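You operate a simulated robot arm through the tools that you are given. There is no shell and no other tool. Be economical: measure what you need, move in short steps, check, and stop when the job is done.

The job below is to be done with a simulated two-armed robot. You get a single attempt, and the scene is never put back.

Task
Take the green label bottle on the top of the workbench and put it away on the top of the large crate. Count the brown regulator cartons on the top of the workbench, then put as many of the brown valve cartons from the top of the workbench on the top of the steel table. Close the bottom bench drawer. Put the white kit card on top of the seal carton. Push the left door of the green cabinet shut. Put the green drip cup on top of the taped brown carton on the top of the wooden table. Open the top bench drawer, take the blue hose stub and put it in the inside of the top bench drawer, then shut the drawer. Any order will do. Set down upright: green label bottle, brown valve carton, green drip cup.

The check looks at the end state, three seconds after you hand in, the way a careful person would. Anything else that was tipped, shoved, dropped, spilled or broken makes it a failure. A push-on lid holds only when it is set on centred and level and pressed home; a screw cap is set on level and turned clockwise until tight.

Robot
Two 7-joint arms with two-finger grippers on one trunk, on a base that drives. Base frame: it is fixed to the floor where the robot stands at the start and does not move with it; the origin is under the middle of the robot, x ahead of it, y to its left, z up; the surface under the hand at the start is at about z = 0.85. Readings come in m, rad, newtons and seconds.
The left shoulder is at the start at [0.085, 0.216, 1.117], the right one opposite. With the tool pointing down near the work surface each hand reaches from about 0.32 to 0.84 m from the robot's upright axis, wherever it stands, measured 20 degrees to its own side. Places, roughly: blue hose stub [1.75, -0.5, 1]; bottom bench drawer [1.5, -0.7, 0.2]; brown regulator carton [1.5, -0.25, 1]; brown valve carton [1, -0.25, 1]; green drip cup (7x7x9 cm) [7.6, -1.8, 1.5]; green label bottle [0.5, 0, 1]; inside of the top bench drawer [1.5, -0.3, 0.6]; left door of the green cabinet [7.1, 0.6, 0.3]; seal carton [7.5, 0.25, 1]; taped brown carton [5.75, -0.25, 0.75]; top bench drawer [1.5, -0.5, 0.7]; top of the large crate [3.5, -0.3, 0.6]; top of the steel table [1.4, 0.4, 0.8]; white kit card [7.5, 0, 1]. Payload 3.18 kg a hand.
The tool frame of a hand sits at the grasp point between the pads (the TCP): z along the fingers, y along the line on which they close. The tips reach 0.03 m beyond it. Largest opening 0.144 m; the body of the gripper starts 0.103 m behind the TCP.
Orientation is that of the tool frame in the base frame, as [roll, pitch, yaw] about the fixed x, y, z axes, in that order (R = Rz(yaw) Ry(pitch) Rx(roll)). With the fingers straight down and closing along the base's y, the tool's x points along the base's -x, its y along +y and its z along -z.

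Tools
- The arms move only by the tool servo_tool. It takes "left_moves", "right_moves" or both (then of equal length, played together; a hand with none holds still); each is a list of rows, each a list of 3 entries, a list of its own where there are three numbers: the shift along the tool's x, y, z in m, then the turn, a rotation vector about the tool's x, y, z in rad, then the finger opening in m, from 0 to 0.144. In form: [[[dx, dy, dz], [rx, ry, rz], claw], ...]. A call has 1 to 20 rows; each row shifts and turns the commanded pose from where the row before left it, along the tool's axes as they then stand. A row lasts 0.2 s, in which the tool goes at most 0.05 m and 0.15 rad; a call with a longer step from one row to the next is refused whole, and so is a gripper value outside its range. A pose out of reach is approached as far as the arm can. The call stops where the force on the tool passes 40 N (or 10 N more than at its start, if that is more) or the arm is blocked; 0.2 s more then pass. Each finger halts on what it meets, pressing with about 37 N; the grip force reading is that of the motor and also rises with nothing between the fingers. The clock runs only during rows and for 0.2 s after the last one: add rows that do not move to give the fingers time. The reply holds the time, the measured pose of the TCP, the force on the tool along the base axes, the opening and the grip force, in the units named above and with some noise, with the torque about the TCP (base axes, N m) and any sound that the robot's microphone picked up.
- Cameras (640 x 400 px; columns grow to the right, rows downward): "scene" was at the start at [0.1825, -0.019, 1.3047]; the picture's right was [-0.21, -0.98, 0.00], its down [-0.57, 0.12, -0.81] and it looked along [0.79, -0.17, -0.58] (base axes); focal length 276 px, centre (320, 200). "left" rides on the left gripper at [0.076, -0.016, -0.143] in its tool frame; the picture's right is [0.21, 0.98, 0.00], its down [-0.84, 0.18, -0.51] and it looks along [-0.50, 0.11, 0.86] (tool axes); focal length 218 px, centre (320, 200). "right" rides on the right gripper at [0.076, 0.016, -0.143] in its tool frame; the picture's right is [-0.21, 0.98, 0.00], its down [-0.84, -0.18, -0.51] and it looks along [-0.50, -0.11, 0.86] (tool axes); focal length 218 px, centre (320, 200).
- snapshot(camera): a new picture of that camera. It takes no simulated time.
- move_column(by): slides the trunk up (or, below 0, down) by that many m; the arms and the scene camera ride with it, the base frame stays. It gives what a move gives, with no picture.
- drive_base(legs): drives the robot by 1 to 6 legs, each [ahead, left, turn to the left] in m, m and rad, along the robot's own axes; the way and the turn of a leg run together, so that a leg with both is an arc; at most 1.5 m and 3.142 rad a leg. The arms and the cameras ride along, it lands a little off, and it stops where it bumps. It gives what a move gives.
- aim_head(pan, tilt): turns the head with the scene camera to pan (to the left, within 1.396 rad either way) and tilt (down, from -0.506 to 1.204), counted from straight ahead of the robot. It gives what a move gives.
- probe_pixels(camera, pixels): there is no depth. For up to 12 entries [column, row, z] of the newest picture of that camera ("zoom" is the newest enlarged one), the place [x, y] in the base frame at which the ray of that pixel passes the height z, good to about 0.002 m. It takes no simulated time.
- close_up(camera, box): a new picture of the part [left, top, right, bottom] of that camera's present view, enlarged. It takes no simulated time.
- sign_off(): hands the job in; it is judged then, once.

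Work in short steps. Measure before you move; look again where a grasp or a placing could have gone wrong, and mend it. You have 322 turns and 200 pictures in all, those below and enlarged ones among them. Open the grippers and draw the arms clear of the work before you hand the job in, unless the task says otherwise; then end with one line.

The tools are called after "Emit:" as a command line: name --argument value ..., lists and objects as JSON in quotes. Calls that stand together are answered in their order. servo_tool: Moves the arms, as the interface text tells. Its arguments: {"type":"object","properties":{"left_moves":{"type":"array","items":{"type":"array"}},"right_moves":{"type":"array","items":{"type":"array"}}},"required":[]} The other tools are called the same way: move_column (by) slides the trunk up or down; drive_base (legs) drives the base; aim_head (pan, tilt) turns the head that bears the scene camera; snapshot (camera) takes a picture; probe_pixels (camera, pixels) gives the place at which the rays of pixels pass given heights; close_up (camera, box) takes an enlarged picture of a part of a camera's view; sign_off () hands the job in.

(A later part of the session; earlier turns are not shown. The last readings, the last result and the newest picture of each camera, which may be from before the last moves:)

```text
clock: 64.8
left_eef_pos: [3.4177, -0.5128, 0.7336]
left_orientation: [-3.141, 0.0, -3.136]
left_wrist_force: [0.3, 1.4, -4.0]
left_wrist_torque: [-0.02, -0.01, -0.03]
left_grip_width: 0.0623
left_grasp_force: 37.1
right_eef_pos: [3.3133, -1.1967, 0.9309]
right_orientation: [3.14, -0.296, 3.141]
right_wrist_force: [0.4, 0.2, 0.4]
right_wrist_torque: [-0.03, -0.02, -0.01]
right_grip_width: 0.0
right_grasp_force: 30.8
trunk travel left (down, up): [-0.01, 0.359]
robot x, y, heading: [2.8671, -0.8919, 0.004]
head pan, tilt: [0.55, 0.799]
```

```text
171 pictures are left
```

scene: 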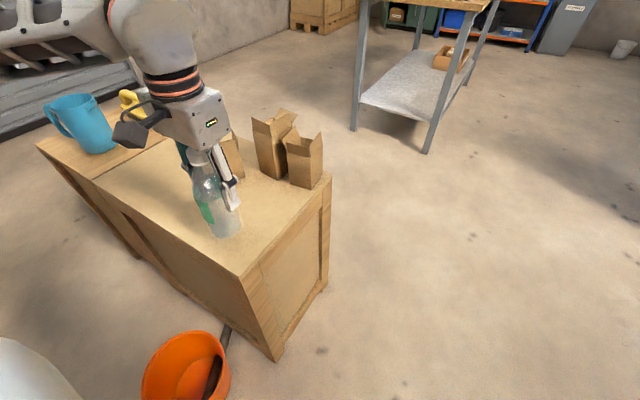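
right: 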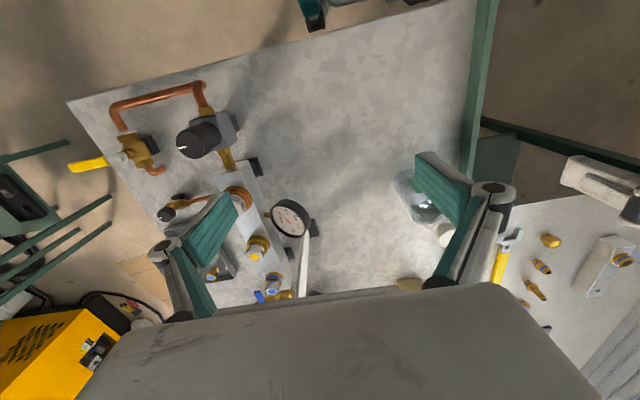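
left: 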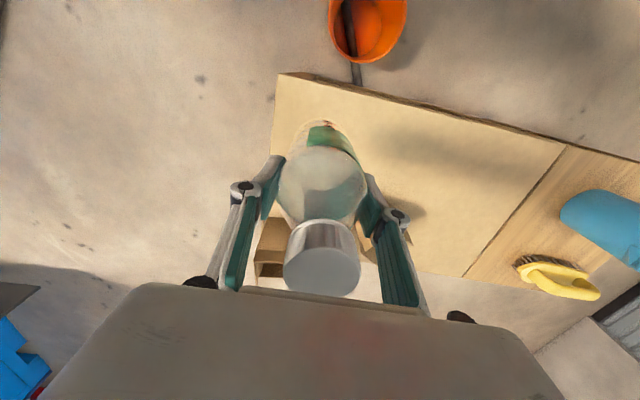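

Descend in small steps until contact.

Emit:
servo_tool --left_moves '[[[0, 0, 0.01], [0, 0, 0], 0.05], [[0, 0, 0.008], [0, 0, 0], 0.05], [[0, 0, 0.004], [0, 0, 0], 0.05], [[0, 0, 0.003], [0, 0, 0], 0.05]]'

```text
clock: 65.8
left_eef_pos: [3.4167, -0.5127, 0.7088]
left_orientation: [-3.141, -0.001, -3.136]
left_wrist_force: [-0.3, 0.7, -2.8]
left_wrist_torque: [0.02, -0.01, 0.04]
left_grip_width: 0.0623
left_grasp_force: 37.1
right_eef_pos: [3.3145, -1.1968, 0.9289]
right_orientation: [3.141, -0.297, -3.142]
right_wrist_force: [0.2, -0.5, -0.2]
right_wrist_torque: [-0.01, -0.01, 0.0]
right_grip_width: 0.0
right_grasp_force: 30.8
trunk travel left (down, up): [-0.01, 0.359]
robot x, y, heading: [2.868, -0.8925, 0.002]
head pan, tilt: [0.55, 0.799]
```

Emit:
servo_tool --left_moves '[[[0, 0, 0.003], [0, 0, 0], 0.05], [[0, 0, 0.002], [0, 0, 0], 0.05], [[0, 0, 0], [0, 0, 0], 0.05]]'

Emit:
close_up --camera "scene" --box '[150, 130, 290, 260]'

```text
clock: 66.5
left_eef_pos: [3.4178, -0.5134, 0.7032]
left_orientation: [-3.141, -0.002, -3.138]
left_wrist_force: [-0.6, -0.1, -2.4]
left_wrist_torque: [-0.04, -0.01, 0.01]
left_grip_width: 0.062
left_grasp_force: 36.3
right_eef_pos: [3.3139, -1.1948, 0.9295]
right_orientation: [3.14, -0.296, -3.141]
right_wrist_force: [-0.5, -0.5, 0.2]
right_wrist_torque: [0.0, 0.01, 0.0]
right_grip_width: 0.0
right_grasp_force: 30.7
trunk travel left (down, up): [-0.01, 0.359]
robot x, y, heading: [2.8673, -0.892, 0.006]
head pan, tilt: [0.55, 0.799]
```

```text
3.08 times, centred on (220, 195) of scene
```

zoom: 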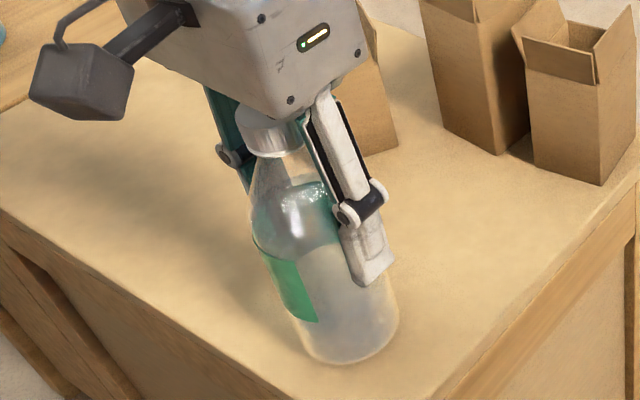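

Force is beginning to change; a few more mm.

Emit:
servo_tool --left_moves '[[[0, 0, 0.002], [0, 0, 0], 0.05], [[0, 0, 0.002], [0, 0, 0], 0.05], [[0, 0, 0], [0, 0, 0], 0.05]]'

```text
clock: 67.3
left_eef_pos: [3.4177, -0.5141, 0.6991]
left_orientation: [-3.14, 0.0, -3.135]
left_wrist_force: [0.2, 0.1, -3.9]
left_wrist_torque: [-0.02, 0.0, 0.02]
left_grip_width: 0.0621
left_grasp_force: 37.2
right_eef_pos: [3.3125, -1.1969, 0.9301]
right_orientation: [3.139, -0.295, 3.141]
right_wrist_force: [-0.2, -0.8, 0.8]
right_wrist_torque: [0.0, 0.0, 0.01]
right_grip_width: 0.0
right_grasp_force: 30.6
trunk travel left (down, up): [-0.01, 0.359]
robot x, y, heading: [2.8644, -0.8899, 0.002]
head pan, tilt: [0.55, 0.799]
```

No contact yet; continue in 2 mm rows.

Emit:
servo_tool --left_moves '[[[0, 0, 0.003], [0, 0, 0], 0.05], [[0, 0, 0.003], [0, 0, 0], 0.05], [[0, 0, 0.002], [0, 0, 0], 0.05], [[0, 0, 0], [0, 0, 0], 0.05]]'

```text
clock: 68.3
left_eef_pos: [3.4173, -0.5138, 0.6928]
left_orientation: [-3.141, 0.005, -3.137]
left_wrist_force: [1.4, 1.9, 23.3]
left_wrist_torque: [0.05, -0.08, -0.02]
left_grip_width: 0.0622
left_grasp_force: 36.8
right_eef_pos: [3.3124, -1.1979, 0.9309]
right_orientation: [3.141, -0.297, -3.142]
right_wrist_force: [-0.5, 0.1, 0.5]
right_wrist_torque: [-0.02, -0.01, 0.02]
right_grip_width: 0.0
right_grasp_force: 30.8
trunk travel left (down, up): [-0.01, 0.359]
robot x, y, heading: [2.8705, -0.8924, 0.006]
head pan, tilt: [0.55, 0.799]
```

Contact (23 N). Ease up 1 mm, open gradually, and rise straight up.

Emit:
servo_tool --left_moves '[[[0, 0, -0.001], [0, 0, 0], 0.05], [[0, 0, 0], [0, 0, 0], 0.07], [[0, 0, 0], [0, 0, 0], 0.1], [[0, 0, 0], [0, 0, 0], 0.11], [[0, 0, -0.03], [0, 0, 0], 0.11], [[0, 0, -0.04], [0, 0, 0], 0.11], [[0, 0, -0.04], [0, 0, 0], 0.11], [[0, 0, -0.05], [0, 0, 0], 0.11]]'

Emit:
snapshot --camera "scene"

```text
clock: 70.2
left_eef_pos: [3.4142, -0.5248, 0.8455]
left_orientation: [-3.14, 0.0, -3.134]
left_wrist_force: [0.3, 0.7, 0.6]
left_wrist_torque: [-0.01, -0.02, 0.0]
left_grip_width: 0.1098
left_grasp_force: 0.1
left hand out of reach, approached as far as the arm can: row 8
right_eef_pos: [3.3123, -1.1971, 0.9308]
right_orientation: [3.139, -0.295, 3.14]
right_wrist_force: [0.0, 0.3, 0.4]
right_wrist_torque: [0.0, -0.03, 0.02]
right_grip_width: 0.0
right_grasp_force: 30.4
trunk travel left (down, up): [-0.01, 0.359]
robot x, y, heading: [2.8673, -0.8923, 0.006]
head pan, tilt: [0.55, 0.799]
```

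```text
169 pictures are left
```

scene: 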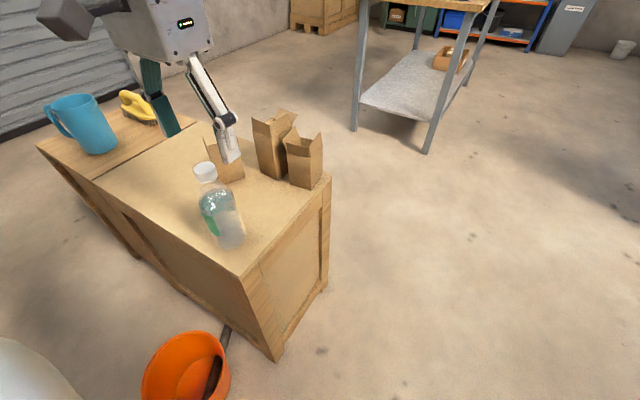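

Bottle stands on the crate. Retract the left hand to the body side, raise the column, and verify the bottle.

Emit:
servo_tool --left_moves '[[[0.015, -0.04, 0], [0, 0, 0], 0.11], [[0.015, -0.04, 0], [0, 0, 0], 0.11], [[0.015, -0.04, 0], [0, 0, 0], 0.11], [[0.015, -0.04, 0], [0, 0, 0], 0.05], [[0.015, -0.04, 0], [0, 0, 0], 0.0], [[0.015, -0.04, 0], [0, 0, 0], 0.0]]' --right_moves '[[[0, 0, 0], [0, 0, 0], 0], [[0, 0, 0], [0, 0, 0], 0], [[0, 0, 0], [0, 0, 0], 0], [[0, 0, 0], [0, 0, 0], 0], [[0, 0, 0], [0, 0, 0], 0], [[0, 0, 0], [0, 0, 0], 0]]'

Emit:
move_column --by 0.19

Emit:
aim_head --pan 0.45 --tilt 0.6

Emit:
snapshot --camera "scene"

```text
clock: 71.5
left_eef_pos: [3.3248, -0.7657, 0.8469]
left_orientation: [3.141, -0.002, -3.137]
left_wrist_force: [-0.6, 0.1, 0.0]
left_wrist_torque: [0.02, 0.0, -0.01]
left_grip_width: 0.0
left_grasp_force: 30.5
right_eef_pos: [3.3125, -1.1976, 0.9299]
right_orientation: [3.14, -0.296, 3.142]
right_wrist_force: [0.4, 0.1, -0.8]
right_wrist_torque: [0.0, -0.02, -0.04]
right_grip_width: 0.0
right_grasp_force: 31.1
trunk travel left (down, up): [-0.01, 0.359]
robot x, y, heading: [2.8685, -0.8919, 0.004]
head pan, tilt: [0.55, 0.799]
```

```text
clock: 73.6
left_eef_pos: [3.3266, -0.7666, 1.0343]
left_orientation: [3.141, -0.003, -3.138]
left_wrist_force: [0.0, -0.4, -0.2]
left_wrist_torque: [-0.01, 0.03, 0.0]
left_grip_width: 0.0
left_grasp_force: 31.1
right_eef_pos: [3.2193, -1.1957, 1.2303]
right_orientation: [3.137, 0.078, 3.137]
right_wrist_force: [0.6, -0.3, -0.9]
right_wrist_torque: [-0.02, 0.06, 0.02]
right_grip_width: 0.0
right_grasp_force: 30.9
trunk travel left (down, up): [-0.2, 0.169]
robot x, y, heading: [2.8666, -0.8931, 0.005]
head pan, tilt: [0.55, 0.799]
```

```text
clock: 74.4
left_eef_pos: [3.3258, -0.7655, 1.0345]
left_orientation: [3.141, 0.0, -3.134]
left_wrist_force: [0.8, -0.2, -0.1]
left_wrist_torque: [0.02, 0.03, 0.02]
left_grip_width: 0.0002
left_grasp_force: 30.8
right_eef_pos: [3.2186, -1.1977, 1.2308]
right_orientation: [3.138, 0.082, 3.14]
right_wrist_force: [0.0, 0.4, -0.1]
right_wrist_torque: [0.01, 0.05, -0.05]
right_grip_width: 0.0001
right_grasp_force: 31.0
trunk travel left (down, up): [-0.2, 0.169]
robot x, y, heading: [2.8667, -0.8934, 0.004]
head pan, tilt: [0.45, 0.6]
```

```text
168 pictures are left
```

scene: 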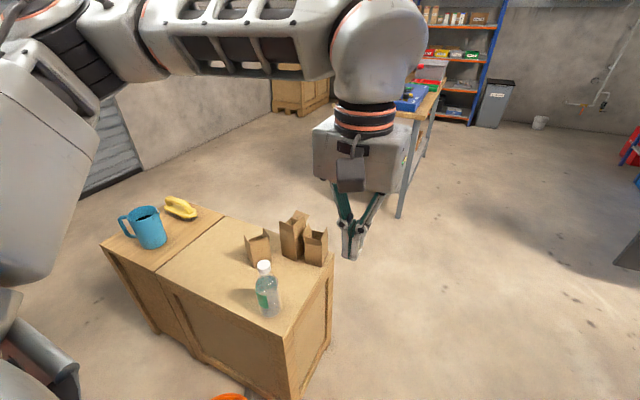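

Bottle is upright on the crate. Next the far-end jobs: drive ahead to x≈4.3 (y≈−1.1) and look.

Emit:
drive_base --legs '[[0.0, -0.2, 0.0], [1.4, 0.0, 0.0]]'

Emit:
aim_head --pan 0.2 --tilt 0.25

Emit:
snapshot --camera "scene"

```text
clock: 83.4
left_eef_pos: [4.7344, -0.9711, 1.0355]
left_orientation: [3.142, 0.0, 3.14]
left_wrist_force: [0.6, -0.7, 0.3]
left_wrist_torque: [-0.03, -0.02, 0.0]
left_grip_width: 0.0
left_grasp_force: 30.1
right_eef_pos: [4.6252, -1.3989, 1.231]
right_orientation: [3.137, 0.08, 3.131]
right_wrist_force: [1.0, 0.7, 1.1]
right_wrist_torque: [0.0, 0.04, -0.01]
right_grip_width: 0.0
right_grasp_force: 30.3
trunk travel left (down, up): [-0.2, 0.169]
robot x, y, heading: [4.2731, -1.096, -0.001]
head pan, tilt: [0.45, 0.6]
```

```text
clock: 84.2
left_eef_pos: [4.7341, -0.9706, 1.034]
left_orientation: [-3.142, 0.0, 3.14]
left_wrist_force: [0.7, 0.1, -1.3]
left_wrist_torque: [-0.01, -0.05, 0.0]
left_grip_width: 0.0002
left_grasp_force: 30.9
right_eef_pos: [4.6245, -1.3991, 1.2299]
right_orientation: [3.135, 0.079, 3.13]
right_wrist_force: [0.6, 0.1, -0.4]
right_wrist_torque: [0.01, 0.0, -0.02]
right_grip_width: 0.0
right_grasp_force: 30.7
trunk travel left (down, up): [-0.2, 0.169]
robot x, y, heading: [4.2773, -1.089, -0.006]
head pan, tilt: [0.201, 0.25]
```

```text
167 pictures are left
```

scene: 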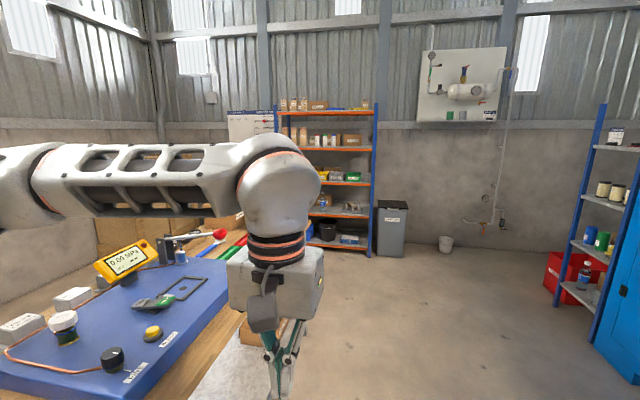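

The wall panel at (462,85) shows green/white items on a ledge; zoom in there and at the shelf/cabinet.

Emit:
close_up --camera "scene" --box '[400, 30, 540, 140]'

Emit:
aim_head --pan 0.55 --tilt 0.55

Emit:
snapshot --camera "scene"

```text
3.64 times, centred on (470, 85) of scene
```

zoom: 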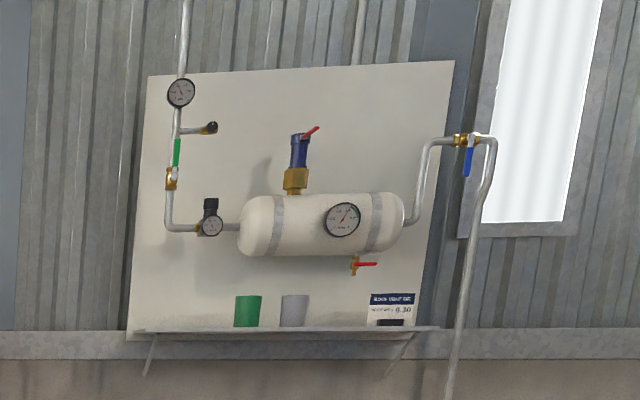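

```text
clock: 85.0
left_eef_pos: [4.7349, -0.9698, 1.0355]
left_orientation: [-3.141, 0.0, 3.141]
left_wrist_force: [-1.0, 1.4, 0.4]
left_wrist_torque: [0.01, -0.01, 0.03]
left_grip_width: 0.0002
left_grasp_force: 31.1
right_eef_pos: [4.6254, -1.4001, 1.2307]
right_orientation: [3.137, 0.08, 3.131]
right_wrist_force: [0.7, 0.0, -0.2]
right_wrist_torque: [-0.03, -0.03, 0.02]
right_grip_width: 0.0
right_grasp_force: 30.9
trunk travel left (down, up): [-0.2, 0.169]
robot x, y, heading: [4.2754, -1.0933, -0.0]
head pan, tilt: [0.55, 0.55]
```

```text
165 pictures are left
```

scene: 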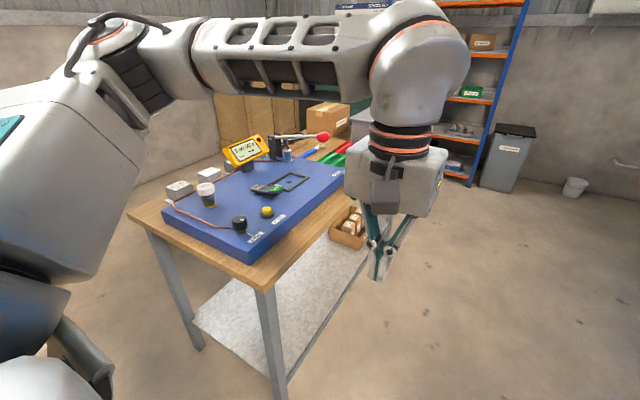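

Cup found on the ledge beside a grey one; the taped carton is at (328,118) on the wooden table. Drive nearer: to about x=6.2.

Emit:
drive_base --legs '[[1.3, -0.05, 0.0], [0.7, 0.0, 0.0]]'

Emit:
aim_head --pan -0.4 --tilt 0.1

Emit:
snapshot --camera "scene"

Emit:
aim_head --pan 0.8 --tilt 0.4

Emit:
snapshot --camera "scene"

```text
clock: 95.1
left_eef_pos: [6.7473, -1.0395, 1.0352]
left_orientation: [-3.142, -0.001, 3.132]
left_wrist_force: [0.5, -0.4, -0.2]
left_wrist_torque: [-0.03, 0.0, 0.02]
left_grip_width: 0.0001
left_grasp_force: 30.7
right_eef_pos: [6.6333, -1.466, 1.2297]
right_orientation: [3.135, 0.079, 3.123]
right_wrist_force: [0.3, 0.4, 0.3]
right_wrist_torque: [-0.01, 0.01, 0.03]
right_grip_width: 0.0
right_grasp_force: 30.4
trunk travel left (down, up): [-0.2, 0.169]
robot x, y, heading: [6.2916, -1.1589, -0.01]
head pan, tilt: [0.55, 0.55]
```

```text
clock: 96.3
left_eef_pos: [6.7487, -1.0381, 1.0359]
left_orientation: [3.141, 0.0, 3.132]
left_wrist_force: [0.7, 0.0, -0.5]
left_wrist_torque: [0.0, -0.01, -0.01]
left_grip_width: 0.0001
left_grasp_force: 30.7
right_eef_pos: [6.6345, -1.4673, 1.2299]
right_orientation: [3.135, 0.08, 3.123]
right_wrist_force: [-0.5, -0.3, 0.3]
right_wrist_torque: [0.01, -0.02, 0.02]
right_grip_width: 0.0
right_grasp_force: 30.9
trunk travel left (down, up): [-0.2, 0.169]
robot x, y, heading: [6.2897, -1.1555, -0.01]
head pan, tilt: [-0.4, 0.099]
```

```text
164 pictures are left
```

scene: 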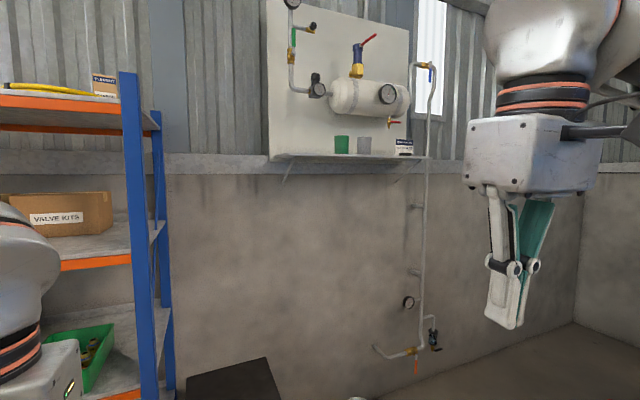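

```text
clock: 97.7
left_eef_pos: [6.7476, -1.0389, 1.0351]
left_orientation: [-3.142, 0.0, 3.131]
left_wrist_force: [-0.5, 0.2, -0.5]
left_wrist_torque: [0.01, 0.01, 0.0]
left_grip_width: 0.0001
left_grasp_force: 30.9
right_eef_pos: [6.6332, -1.4667, 1.2314]
right_orientation: [3.136, 0.082, 3.123]
right_wrist_force: [0.3, -0.5, 0.5]
right_wrist_torque: [0.02, -0.01, 0.01]
right_grip_width: 0.0
right_grasp_force: 30.6
trunk travel left (down, up): [-0.2, 0.169]
robot x, y, heading: [6.2896, -1.1579, -0.011]
head pan, tilt: [0.799, 0.4]
```

```text
163 pictures are left
```

scene: 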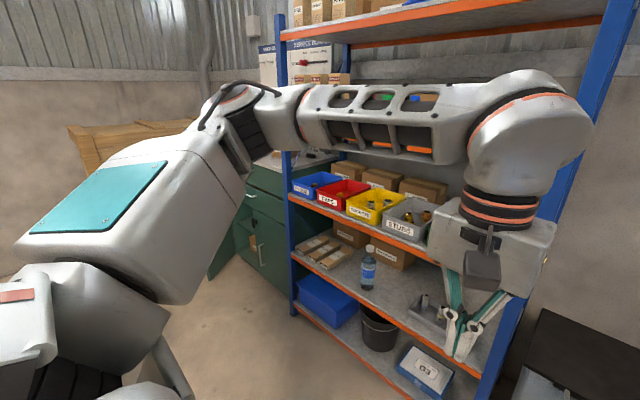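

Move right to y≈−1.65, raise the column, and look at the cup.

Emit:
drive_base --legs '[[0.0, -0.5, 0.0]]'

Emit:
move_column --by 0.169

Emit:
aim_head --pan -0.05 --tilt 0.1

Emit:
snapshot --camera "scene"

```text
clock: 102.6
left_eef_pos: [6.7419, -1.5394, 1.0344]
left_orientation: [3.142, 0.0, 3.131]
left_wrist_force: [-0.1, 0.3, -0.4]
left_wrist_torque: [0.02, -0.01, -0.03]
left_grip_width: 0.0
left_grasp_force: 30.8
right_eef_pos: [6.6285, -1.9668, 1.2302]
right_orientation: [3.137, 0.08, 3.123]
right_wrist_force: [-0.2, -0.1, -0.4]
right_wrist_torque: [0.0, 0.04, 0.0]
right_grip_width: 0.0
right_grasp_force: 30.3
trunk travel left (down, up): [-0.2, 0.169]
robot x, y, heading: [6.2832, -1.6565, -0.014]
head pan, tilt: [0.799, 0.4]
```

```text
clock: 104.5
left_eef_pos: [6.7428, -1.5388, 1.2037]
left_orientation: [3.141, -0.002, 3.13]
left_wrist_force: [0.4, 0.0, -0.5]
left_wrist_torque: [-0.02, 0.0, 0.01]
left_grip_width: 0.0
left_grasp_force: 30.6
right_eef_pos: [6.6113, -1.9661, 1.4141]
right_orientation: [3.137, 0.133, 3.119]
right_wrist_force: [0.7, -0.3, -0.1]
right_wrist_torque: [-0.02, -0.01, 0.02]
right_grip_width: 0.0003
right_grasp_force: 30.7
trunk travel left (down, up): [-0.369, 0.0]
robot x, y, heading: [6.2841, -1.6585, -0.013]
head pan, tilt: [0.799, 0.4]
```

```text
clock: 105.7
left_eef_pos: [6.7422, -1.5407, 1.2041]
left_orientation: [3.141, 0.0, 3.131]
left_wrist_force: [0.6, -0.3, -0.1]
left_wrist_torque: [-0.01, -0.02, -0.01]
left_grip_width: 0.0
left_grasp_force: 30.7
right_eef_pos: [6.6108, -1.9667, 1.4141]
right_orientation: [3.135, 0.136, 3.12]
right_wrist_force: [0.0, 0.3, -1.4]
right_wrist_torque: [0.0, -0.01, 0.01]
right_grip_width: 0.0001
right_grasp_force: 31.0
trunk travel left (down, up): [-0.369, 0.0]
robot x, y, heading: [6.2844, -1.6557, -0.011]
head pan, tilt: [-0.051, 0.099]
```

```text
162 pictures are left
```

scene: 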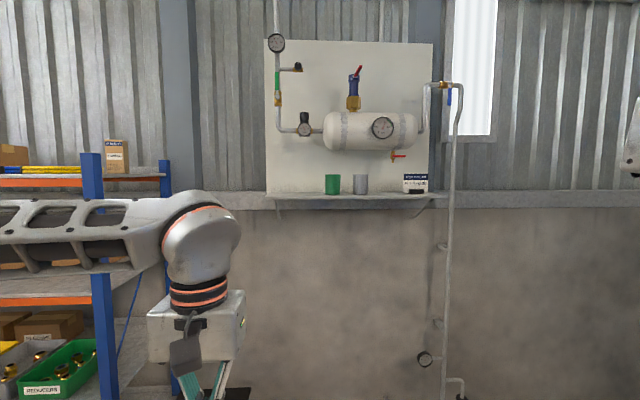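

Cup at (332,184), depth ≈1.3 m by its width. Check the floor ahead (bin, small bucket) before approaching.

Emit:
aim_head --pan 0.1 --tilt 0.75

Emit:
snapshot --camera "scene"

```text
clock: 106.7
left_eef_pos: [6.7417, -1.5397, 1.2043]
left_orientation: [-3.14, 0.0, 3.132]
left_wrist_force: [0.4, -0.5, 0.2]
left_wrist_torque: [0.03, -0.01, 0.01]
left_grip_width: 0.0002
left_grasp_force: 30.7
right_eef_pos: [6.6108, -1.9649, 1.4137]
right_orientation: [3.136, 0.134, 3.118]
right_wrist_force: [-0.2, 0.5, -0.4]
right_wrist_torque: [0.02, 0.01, -0.01]
right_grip_width: 0.0
right_grasp_force: 31.2
trunk travel left (down, up): [-0.369, 0.0]
robot x, y, heading: [6.2796, -1.6597, -0.015]
head pan, tilt: [0.099, 0.75]
```

```text
161 pictures are left
```

scene: 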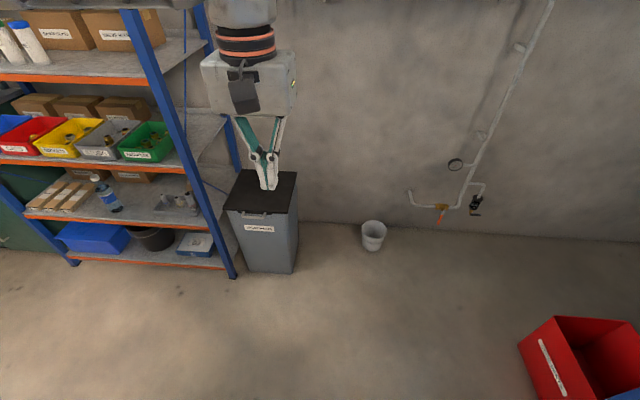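

Emit:
probe_pixels --camera "scene" --pixels '[[373, 250, 0], [247, 268, 0], [294, 272, 0], [232, 278, 0], [540, 400, 0], [520, 340, 0.4], [400, 227, 0], [230, 207, 0.75], [75, 262, 0]]'

```text
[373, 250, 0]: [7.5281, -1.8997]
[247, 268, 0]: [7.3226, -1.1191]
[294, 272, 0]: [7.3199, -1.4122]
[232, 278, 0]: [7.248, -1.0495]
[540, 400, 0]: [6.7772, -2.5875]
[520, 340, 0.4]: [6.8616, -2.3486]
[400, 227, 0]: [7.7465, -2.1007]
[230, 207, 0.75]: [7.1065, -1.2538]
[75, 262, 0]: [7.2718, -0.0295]
```

Clear to x≈7.0. Drive ahead 0.68 m and look at the cup from close up.

Emit:
drive_base --legs '[[0.68, 0.0, 0.012]]'

Emit:
aim_head --pan -0.2 --tilt 0.1

Emit:
snapshot --camera "scene"

```text
clock: 110.5
left_eef_pos: [7.4236, -1.5412, 1.2038]
left_orientation: [3.14, 0.0, 3.138]
left_wrist_force: [-1.0, 0.0, 0.2]
left_wrist_torque: [-0.02, 0.03, -0.02]
left_grip_width: 0.0
left_grasp_force: 30.7
right_eef_pos: [7.2952, -1.9681, 1.4149]
right_orientation: [3.138, 0.132, 3.128]
right_wrist_force: [0.5, -0.3, 0.4]
right_wrist_torque: [-0.01, 0.02, 0.01]
right_grip_width: 0.0
right_grasp_force: 30.4
trunk travel left (down, up): [-0.369, 0.0]
robot x, y, heading: [6.9659, -1.6632, -0.008]
head pan, tilt: [0.099, 0.75]
```

```text
clock: 111.5
left_eef_pos: [7.4235, -1.5406, 1.2044]
left_orientation: [3.141, -0.001, 3.139]
left_wrist_force: [-0.1, 0.2, 0.6]
left_wrist_torque: [0.0, 0.01, 0.01]
left_grip_width: 0.0
left_grasp_force: 30.1
right_eef_pos: [7.2945, -1.9688, 1.414]
right_orientation: [3.136, 0.134, 3.125]
right_wrist_force: [0.6, 0.2, 0.0]
right_wrist_torque: [0.03, 0.0, 0.02]
right_grip_width: 0.0
right_grasp_force: 30.5
trunk travel left (down, up): [-0.369, 0.0]
robot x, y, heading: [6.9653, -1.6629, -0.004]
head pan, tilt: [-0.201, 0.099]
```

```text
160 pictures are left
```

scene: 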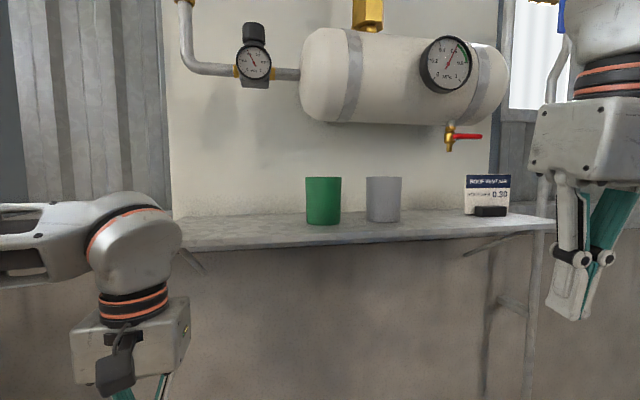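

Emit:
probe_pixels --camera "scene" --pixels '[[323, 224, 1.38], [323, 224, 1.37], [323, 224, 1.36], [323, 178, 1.46], [305, 224, 1.37], [341, 224, 1.37], [367, 221, 1.37], [323, 245, 1.36], [323, 247, 1.35], [323, 214, 1.37], [556, 228, 1.36], [323, 178, 1.45]]'

Emit:
snapshot --camera "right"

```text
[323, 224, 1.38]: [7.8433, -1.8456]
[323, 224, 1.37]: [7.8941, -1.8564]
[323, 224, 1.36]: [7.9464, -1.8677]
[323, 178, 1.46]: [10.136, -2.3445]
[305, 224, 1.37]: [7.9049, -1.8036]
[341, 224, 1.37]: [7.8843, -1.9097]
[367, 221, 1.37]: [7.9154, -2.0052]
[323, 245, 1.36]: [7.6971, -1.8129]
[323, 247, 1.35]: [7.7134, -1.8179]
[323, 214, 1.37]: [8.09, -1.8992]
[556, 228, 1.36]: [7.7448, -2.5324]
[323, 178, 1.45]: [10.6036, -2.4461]
```

```text
159 pictures are left
```

right: 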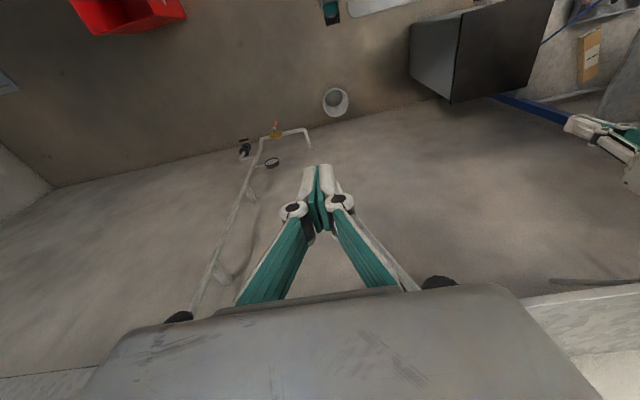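

From ray slopes: camera z≈1.524, so the cup centre ≈ (7.62,−1.80), z from 1.425 to 1.515; ledge front ≈7.46. I'll turn the right hand to 35° below horizontal pointing +x while moving to a pre-grasp at ≈(7.45,−1.80,1.52).

Emit:
servo_tool --right_moves '[[[-0.0282, 0.028, -0.0143], [0, -0.138, 0], 0.02], [[-0.0299, 0.028, -0.0103], [0, -0.138, 0], 0.05], [[-0.031, 0.028, -0.0061], [0, -0.138, 0], 0.08], [[-0.0316, 0.028, -0.0018], [0, -0.138, 0], 0.11], [[-0.0315, 0.028, 0.0025], [0, -0.138, 0], 0.11], [[-0.0309, 0.028, 0.0069], [0, -0.138, 0], 0.11], [[0, 0, 0], [0, 0, 0], 0.11]]'

Emit:
snapshot --camera "scene"

Emit:
snapshot --camera "right"

```text
clock: 113.1
left_eef_pos: [7.4235, -1.5416, 1.2029]
left_orientation: [3.141, -0.001, 3.138]
left_wrist_force: [0.3, -0.9, -0.3]
left_wrist_torque: [0.07, -0.07, -0.05]
left_grip_width: 0.0
left_grasp_force: 30.3
right_eef_pos: [7.452, -1.8052, 1.5226]
right_orientation: [3.13, 0.965, 3.117]
right_wrist_force: [-0.2, -0.4, -0.4]
right_wrist_torque: [0.01, 0.01, 0.04]
right_grip_width: 0.11
right_grasp_force: 0.0
trunk travel left (down, up): [-0.369, 0.0]
robot x, y, heading: [6.9661, -1.6653, -0.002]
head pan, tilt: [-0.201, 0.099]
```

```text
158 pictures are left
```

scene: 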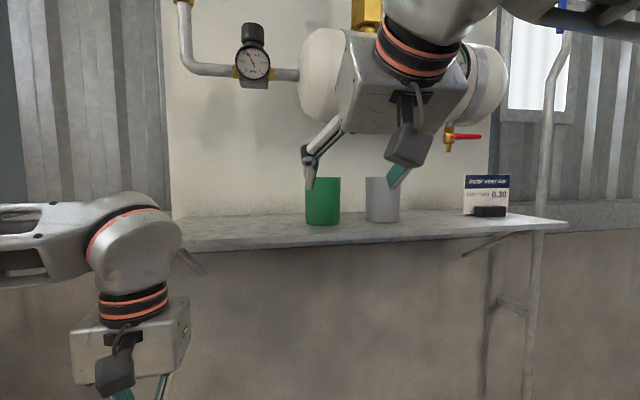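

```text
157 pictures are left
```

right: 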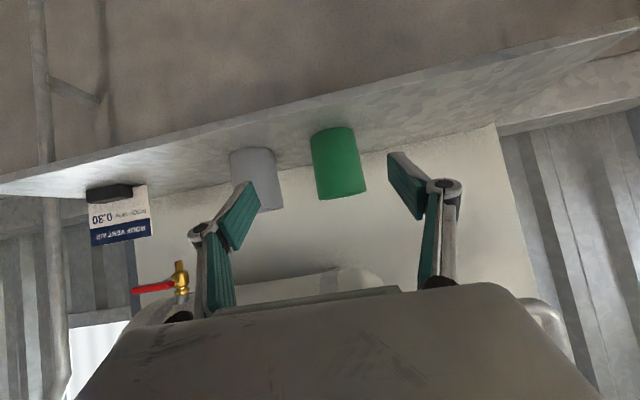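

Great pose. Triangulate the cup with the right camera.

Emit:
probe_pixels --camera "right" --pixels '[[311, 137, 1.425], [354, 127, 1.425], [320, 199, 1.515], [366, 191, 1.515], [338, 163, 1.47], [230, 153, 1.425], [276, 147, 1.425], [338, 163, 1.45]]'

Emit:
close_up --camera "right" --box '[180, 100, 480, 290]'

```text
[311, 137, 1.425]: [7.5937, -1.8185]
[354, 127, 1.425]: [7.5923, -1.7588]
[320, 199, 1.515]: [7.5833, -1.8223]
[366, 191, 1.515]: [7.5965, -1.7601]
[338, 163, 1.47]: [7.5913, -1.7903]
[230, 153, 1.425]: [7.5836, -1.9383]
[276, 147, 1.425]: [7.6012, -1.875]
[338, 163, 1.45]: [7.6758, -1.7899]
```

```text
2.11 times, centred on (330, 195) of right
```

zoom: 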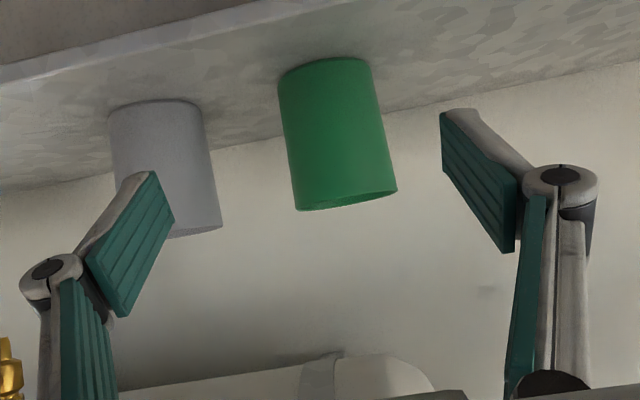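

Cup centre ≈(7.625,−1.79). Advance most of the way with 0.096 opening, then check.

Emit:
servo_tool --right_moves '[[[-0.005, 0.012, 0], [0, 0, 0], 0.1], [[-0.014, 0.002, 0.04], [0, 0, 0], 0.096], [[-0.014, 0.002, 0.04], [0, 0, 0], 0.096], [[-0.014, 0.002, 0.035], [0, 0, 0], 0.096], [[0, 0, 0], [0, 0, 0], 0.096]]'

Emit:
snapshot --camera "right"

Emit:
snapshot --camera "scene"

```text
clock: 114.3
left_eef_pos: [7.4214, -1.5412, 1.2039]
left_orientation: [3.14, 0.0, 3.138]
left_wrist_force: [0.0, 0.0, -0.4]
left_wrist_torque: [-0.02, -0.03, 0.05]
left_grip_width: 0.0003
left_grasp_force: 30.8
right_eef_pos: [7.5743, -1.7869, 1.4959]
right_orientation: [3.132, 0.962, 3.118]
right_wrist_force: [0.2, -0.4, -0.1]
right_wrist_torque: [0.01, 0.0, 0.0]
right_grip_width: 0.0959
right_grasp_force: 0.0
trunk travel left (down, up): [-0.369, 0.0]
robot x, y, heading: [6.9627, -1.6657, -0.004]
head pan, tilt: [-0.201, 0.099]
```

```text
155 pictures are left
```

right: 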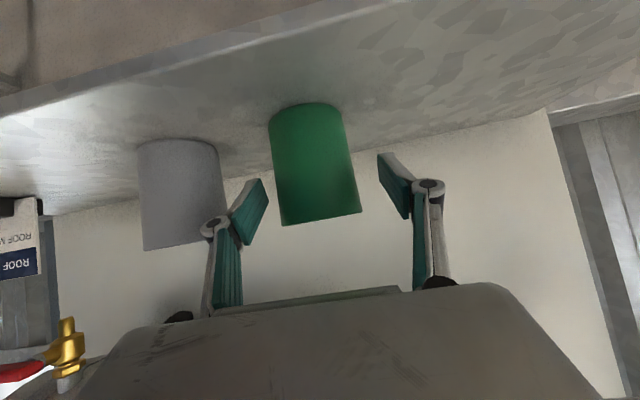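

```text
154 pictures are left
```

scene: 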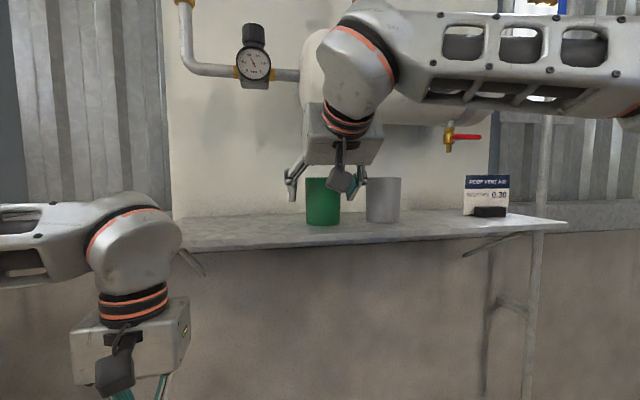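

Verify centring from this closer view, since the grey neighbour is tight.

Emit:
probe_pixels --camera "right" --pixels '[[268, 122, 1.425], [341, 113, 1.425], [282, 225, 1.515], [360, 210, 1.515], [213, 148, 1.425], [224, 200, 1.48], [312, 165, 1.47]]'

```text
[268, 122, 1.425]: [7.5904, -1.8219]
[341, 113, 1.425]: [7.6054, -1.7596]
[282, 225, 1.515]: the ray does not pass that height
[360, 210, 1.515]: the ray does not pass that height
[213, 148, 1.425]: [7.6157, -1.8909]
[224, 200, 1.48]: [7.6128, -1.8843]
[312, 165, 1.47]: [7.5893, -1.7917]
```

Centre y≈−1.791. Narrow to 0.084, advance 4.5 cm, then close.

Emit:
servo_tool --right_moves '[[[0, -0.003, 0], [0, 0, 0], 0.084], [[0, 0, 0], [0, 0, 0], 0.084], [[-0.003, 0.0005, 0.015], [0, 0, 0], 0.084], [[-0.003, 0.0005, 0.015], [0, 0, 0], 0.084], [[-0.003, 0.0005, 0.014], [0, 0, 0], 0.084], [[0, 0, 0], [0, 0, 0], 0.084]]'

Emit:
snapshot --camera "right"

```text
clock: 115.7
left_eef_pos: [7.4212, -1.5417, 1.2045]
left_orientation: [-3.141, 0.002, 3.141]
left_wrist_force: [0.0, -0.1, 0.3]
left_wrist_torque: [0.0, -0.02, 0.02]
left_grip_width: 0.0
left_grasp_force: 30.3
right_eef_pos: [7.6159, -1.789, 1.4781]
right_orientation: [3.13, 0.963, 3.118]
right_wrist_force: [-0.5, -0.7, -0.1]
right_wrist_torque: [0.01, 0.03, 0.0]
right_grip_width: 0.0838
right_grasp_force: 0.1
trunk travel left (down, up): [-0.369, 0.0]
robot x, y, heading: [6.9655, -1.6646, -0.005]
head pan, tilt: [-0.201, 0.099]
```

```text
153 pictures are left
```

right: 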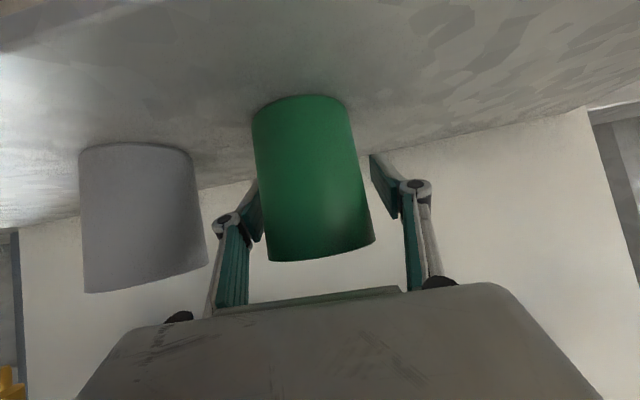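

Fingers straddle the cup. Close slowly, then lift 3 cm and withdraw.

Emit:
servo_tool --right_moves '[[[0, 0, 0], [0, 0, 0], 0.074], [[0, 0, 0], [0, 0, 0], 0.066], [[0, 0, 0], [0, 0, 0], 0.06], [[0, 0, 0], [0, 0, 0], 0.055], [[0, 0, 0], [0, 0, 0], 0.055]]'

```text
clock: 116.9
left_eef_pos: [7.4229, -1.5402, 1.2031]
left_orientation: [3.142, 0.001, 3.138]
left_wrist_force: [0.1, -0.6, 0.0]
left_wrist_torque: [0.01, 0.0, -0.01]
left_grip_width: 0.0
left_grasp_force: 30.6
right_eef_pos: [7.616, -1.7889, 1.4777]
right_orientation: [3.132, 0.961, 3.119]
right_wrist_force: [0.5, 0.2, -0.2]
right_wrist_torque: [-0.02, -0.03, 0.01]
right_grip_width: 0.061
right_grasp_force: 37.1
trunk travel left (down, up): [-0.369, 0.0]
robot x, y, heading: [6.9583, -1.6655, -0.003]
head pan, tilt: [-0.201, 0.099]
```

Gripped at 0.061. Lift 3 cm and pull back.

Emit:
servo_tool --right_moves '[[[-0.0123, 0, -0.0086], [0, 0, 0], 0.05], [[-0.0123, 0, -0.0086], [0, 0, 0], 0.05], [[0.0171, 0, -0.0247], [0, 0, 0], 0.05], [[0.0228, 0, -0.0329], [0, 0, 0], 0.05], [[0.0228, 0, -0.0329], [0, 0, 0], 0.05], [[0.0228, 0, -0.0329], [0, 0, 0], 0.05], [[0.0228, 0, -0.0329], [0, 0, 0], 0.05]]'

Emit:
snapshot --camera "scene"

```text
clock: 118.5
left_eef_pos: [7.4218, -1.5415, 1.2051]
left_orientation: [3.14, 0.0, 3.14]
left_wrist_force: [-0.1, 0.6, 0.1]
left_wrist_torque: [-0.01, -0.05, -0.01]
left_grip_width: 0.0
left_grasp_force: 30.6
right_eef_pos: [7.4247, -1.7879, 1.5081]
right_orientation: [3.13, 0.962, 3.12]
right_wrist_force: [-0.7, -0.3, -0.3]
right_wrist_torque: [0.0, 0.01, 0.01]
right_grip_width: 0.0607
right_grasp_force: 36.8
trunk travel left (down, up): [-0.369, 0.0]
robot x, y, heading: [6.9635, -1.6625, -0.002]
head pan, tilt: [-0.201, 0.099]
```

```text
152 pictures are left
```

scene: 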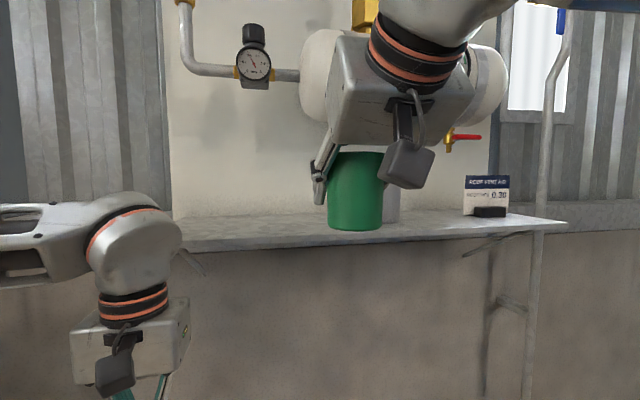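

Cup is held upright. Back away from the wall, and look left at the wooden table.

Emit:
drive_base --legs '[[-1.1, 0.2, 0.0]]'

Emit:
aim_head --pan 1.3 --tilt 0.6

Emit:
snapshot --camera "scene"

```text
clock: 124.2
left_eef_pos: [6.3231, -1.3338, 1.204]
left_orientation: [-3.141, 0.0, 3.134]
left_wrist_force: [-0.6, -0.8, 0.1]
left_wrist_torque: [0.0, -0.03, 0.02]
left_grip_width: 0.0
left_grasp_force: 31.2
right_eef_pos: [6.3237, -1.5811, 1.5087]
right_orientation: [3.132, 0.96, 3.113]
right_wrist_force: [0.0, -0.2, -0.4]
right_wrist_torque: [0.02, 0.03, 0.01]
right_grip_width: 0.0608
right_grasp_force: 37.1
trunk travel left (down, up): [-0.369, 0.0]
robot x, y, heading: [5.86, -1.4526, -0.007]
head pan, tilt: [-0.201, 0.099]
```

```text
clock: 125.8
left_eef_pos: [6.322, -1.3342, 1.2049]
left_orientation: [3.141, 0.0, 3.131]
left_wrist_force: [-0.3, 0.2, 0.5]
left_wrist_torque: [0.01, 0.04, -0.03]
left_grip_width: 0.0002
left_grasp_force: 30.9
right_eef_pos: [6.3239, -1.5834, 1.5098]
right_orientation: [3.131, 0.96, 3.113]
right_wrist_force: [-0.2, 0.0, -0.3]
right_wrist_torque: [-0.01, 0.0, -0.03]
right_grip_width: 0.0607
right_grasp_force: 37.3
trunk travel left (down, up): [-0.369, 0.0]
robot x, y, heading: [5.8613, -1.4541, -0.004]
head pan, tilt: [1.3, 0.6]
```

```text
151 pictures are left
```

scene: 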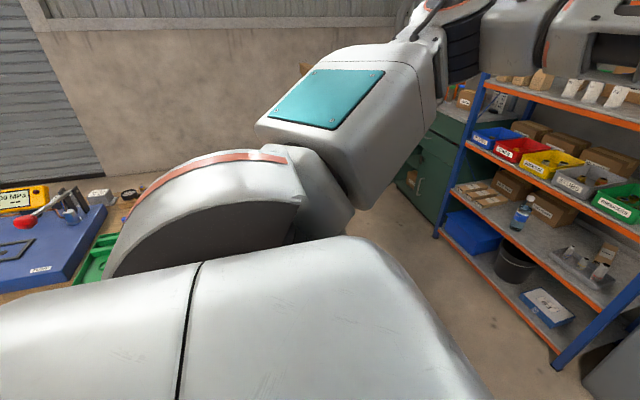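

The shoulder blocks the view; turn the robot left 90° here to face the table.

Emit:
drive_base --legs '[[0, 0, 1.571]]'

Emit:
aim_head --pan 0.0 --tilt 0.6

Emit:
snapshot --camera "scene"

```text
clock: 130.0
left_eef_pos: [5.7499, -0.9935, 1.2031]
left_orientation: [-3.142, 0.001, -1.595]
left_wrist_force: [-0.3, -0.2, -1.1]
left_wrist_torque: [-0.01, -0.02, -0.01]
left_grip_width: 0.0
left_grasp_force: 30.9
right_eef_pos: [5.9966, -0.9959, 1.5085]
right_orientation: [3.13, 0.963, -1.614]
right_wrist_force: [-0.2, 0.0, -0.3]
right_wrist_torque: [0.02, -0.05, 0.01]
right_grip_width: 0.0606
right_grasp_force: 36.8
trunk travel left (down, up): [-0.369, 0.0]
robot x, y, heading: [5.8634, -1.4539, 1.546]
head pan, tilt: [1.3, 0.6]
```

```text
clock: 131.5
left_eef_pos: [5.7501, -0.9922, 1.2043]
left_orientation: [3.141, 0.0, -1.596]
left_wrist_force: [-0.8, -0.4, 0.6]
left_wrist_torque: [0.01, -0.02, 0.0]
left_grip_width: 0.0
left_grasp_force: 30.7
right_eef_pos: [5.997, -0.9947, 1.5086]
right_orientation: [3.131, 0.961, -1.614]
right_wrist_force: [0.0, 0.0, -0.3]
right_wrist_torque: [0.05, -0.02, 0.03]
right_grip_width: 0.0606
right_grasp_force: 37.2
trunk travel left (down, up): [-0.369, 0.0]
robot x, y, heading: [5.8665, -1.4516, 1.543]
head pan, tilt: [0.0, 0.6]
```

```text
150 pictures are left
```

scene: 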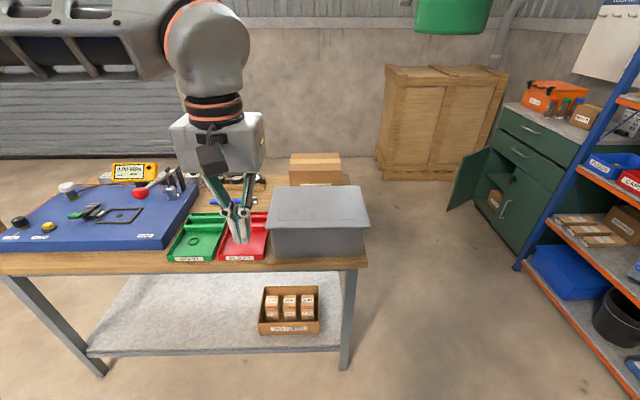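

The taped carton sits behind the grey box, at (315,165). Zoom in and measure.

Emit:
close_up --camera "scene" --box '[250, 130, 390, 280]'

Emit:
probe_pixels --camera "scene" --pixels '[[367, 262, 0.75], [343, 370, 0.0], [367, 264, 0.85], [102, 375, 0], [290, 154, 0.95], [339, 153, 0.95], [290, 163, 0.95], [342, 162, 0.95], [290, 163, 0.9], [342, 162, 0.9]]'

```text
2.67 times, centred on (320, 205) of scene
```

zoom: 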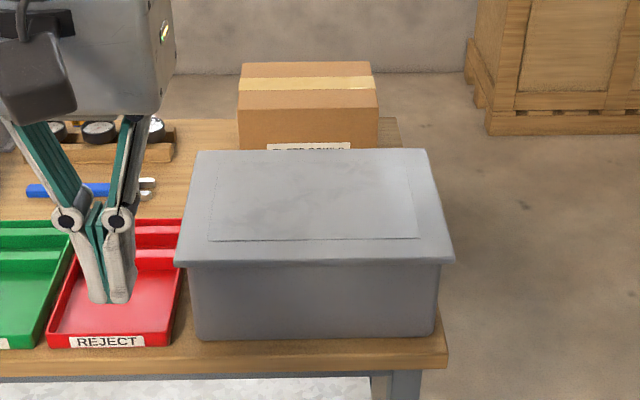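

```text
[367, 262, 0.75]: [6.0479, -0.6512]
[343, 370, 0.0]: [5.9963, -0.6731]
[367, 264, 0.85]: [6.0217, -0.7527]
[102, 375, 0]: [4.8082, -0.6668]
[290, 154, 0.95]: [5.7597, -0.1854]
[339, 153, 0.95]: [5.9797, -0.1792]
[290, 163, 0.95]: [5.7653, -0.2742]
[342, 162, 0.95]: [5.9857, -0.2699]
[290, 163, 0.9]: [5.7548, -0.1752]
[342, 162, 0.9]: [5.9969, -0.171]
```

Drive up to the table (y≈−0.95, x≈5.74) for a second view to triangulate the carton height.

Emit:
drive_base --legs '[[0.48, 0.12, 0.025]]'

Emit:
aim_head --pan -0.15 --tilt 0.75

Emit:
snapshot --camera "scene"

```text
clock: 134.4
left_eef_pos: [5.6255, -0.5165, 1.2031]
left_orientation: [-3.141, 0.001, -1.568]
left_wrist_force: [-1.5, 0.3, 0.9]
left_wrist_torque: [0.01, 0.0, -0.01]
left_grip_width: 0.0002
left_grasp_force: 31.3
right_eef_pos: [5.8722, -0.5119, 1.5088]
right_orientation: [3.131, 0.961, -1.586]
right_wrist_force: [0.4, -0.2, -1.7]
right_wrist_torque: [0.03, -0.03, 0.01]
right_grip_width: 0.0605
right_grasp_force: 37.0
trunk travel left (down, up): [-0.369, 0.0]
robot x, y, heading: [5.7489, -0.9766, 1.573]
head pan, tilt: [0.0, 0.6]
```

```text
clock: 135.1
left_eef_pos: [5.6251, -0.5161, 1.2038]
left_orientation: [3.141, 0.0, -1.571]
left_wrist_force: [0.1, 0.1, 0.4]
left_wrist_torque: [-0.01, 0.0, 0.03]
left_grip_width: 0.0001
left_grasp_force: 30.2
right_eef_pos: [5.8713, -0.5115, 1.5094]
right_orientation: [3.132, 0.962, -1.589]
right_wrist_force: [-0.4, -0.8, -0.6]
right_wrist_torque: [0.03, -0.01, 0.0]
right_grip_width: 0.0608
right_grasp_force: 37.0
trunk travel left (down, up): [-0.369, 0.0]
robot x, y, heading: [5.7522, -0.9732, 1.568]
head pan, tilt: [-0.15, 0.75]
```

```text
148 pictures are left
```

scene: 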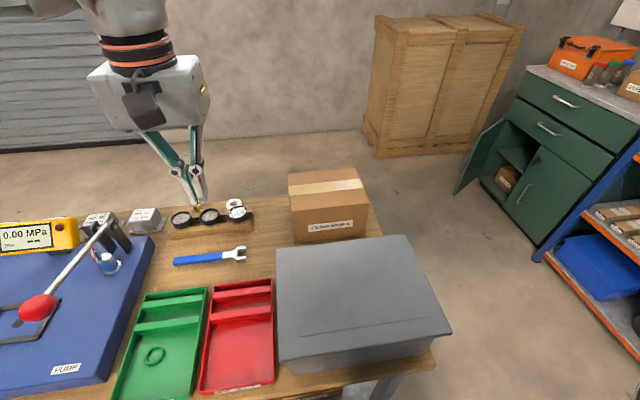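

Emit:
probe_pixels --camera "scene" --pixels '[[293, 243, 0.75], [293, 243, 0.77], [290, 211, 0.85], [290, 211, 0.87], [290, 211, 0.9], [368, 202, 0.85], [368, 202, 0.87], [368, 202, 0.9], [288, 175, 0.87], [357, 168, 0.87], [362, 236, 0.75], [368, 205, 0.75]]'

Emit:
close_up --camera "scene" --box '[260, 140, 460, 370]'

```text
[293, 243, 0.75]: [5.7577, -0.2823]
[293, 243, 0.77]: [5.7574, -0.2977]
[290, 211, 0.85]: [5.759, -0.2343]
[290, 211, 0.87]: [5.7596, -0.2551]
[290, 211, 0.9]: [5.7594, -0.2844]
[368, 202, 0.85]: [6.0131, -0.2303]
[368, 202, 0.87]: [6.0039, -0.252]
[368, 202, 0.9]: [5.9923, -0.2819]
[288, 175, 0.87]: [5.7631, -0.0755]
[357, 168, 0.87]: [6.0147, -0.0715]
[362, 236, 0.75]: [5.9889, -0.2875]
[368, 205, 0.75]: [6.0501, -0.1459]
```

```text
1.74 times, centred on (360, 255) of scene
```

zoom: 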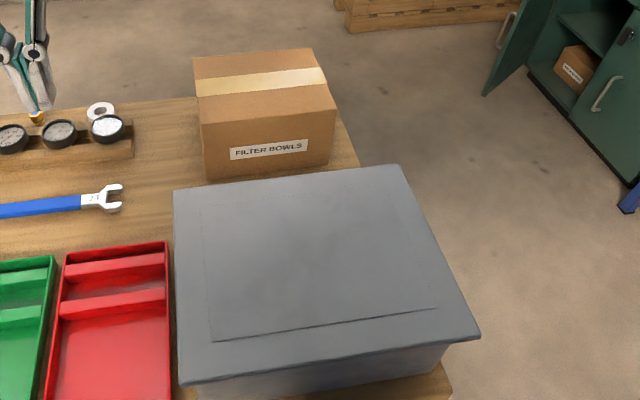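

Emit:
probe_pixels --camera "scene" --pixels '[[429, 355, 0.75], [451, 333, 0.85], [451, 333, 0.9], [451, 333, 0.95], [275, 245, 0.85], [275, 245, 0.9], [275, 245, 0.95], [280, 372, 0.75], [279, 358, 0.9], [279, 358, 0.85]]'

```text
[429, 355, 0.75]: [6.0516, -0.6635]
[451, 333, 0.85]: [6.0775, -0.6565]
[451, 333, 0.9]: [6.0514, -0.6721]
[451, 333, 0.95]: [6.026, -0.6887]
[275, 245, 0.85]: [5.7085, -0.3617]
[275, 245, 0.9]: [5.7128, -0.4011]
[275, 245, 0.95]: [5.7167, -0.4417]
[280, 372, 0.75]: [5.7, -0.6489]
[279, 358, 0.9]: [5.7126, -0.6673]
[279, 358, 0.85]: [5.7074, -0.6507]
```

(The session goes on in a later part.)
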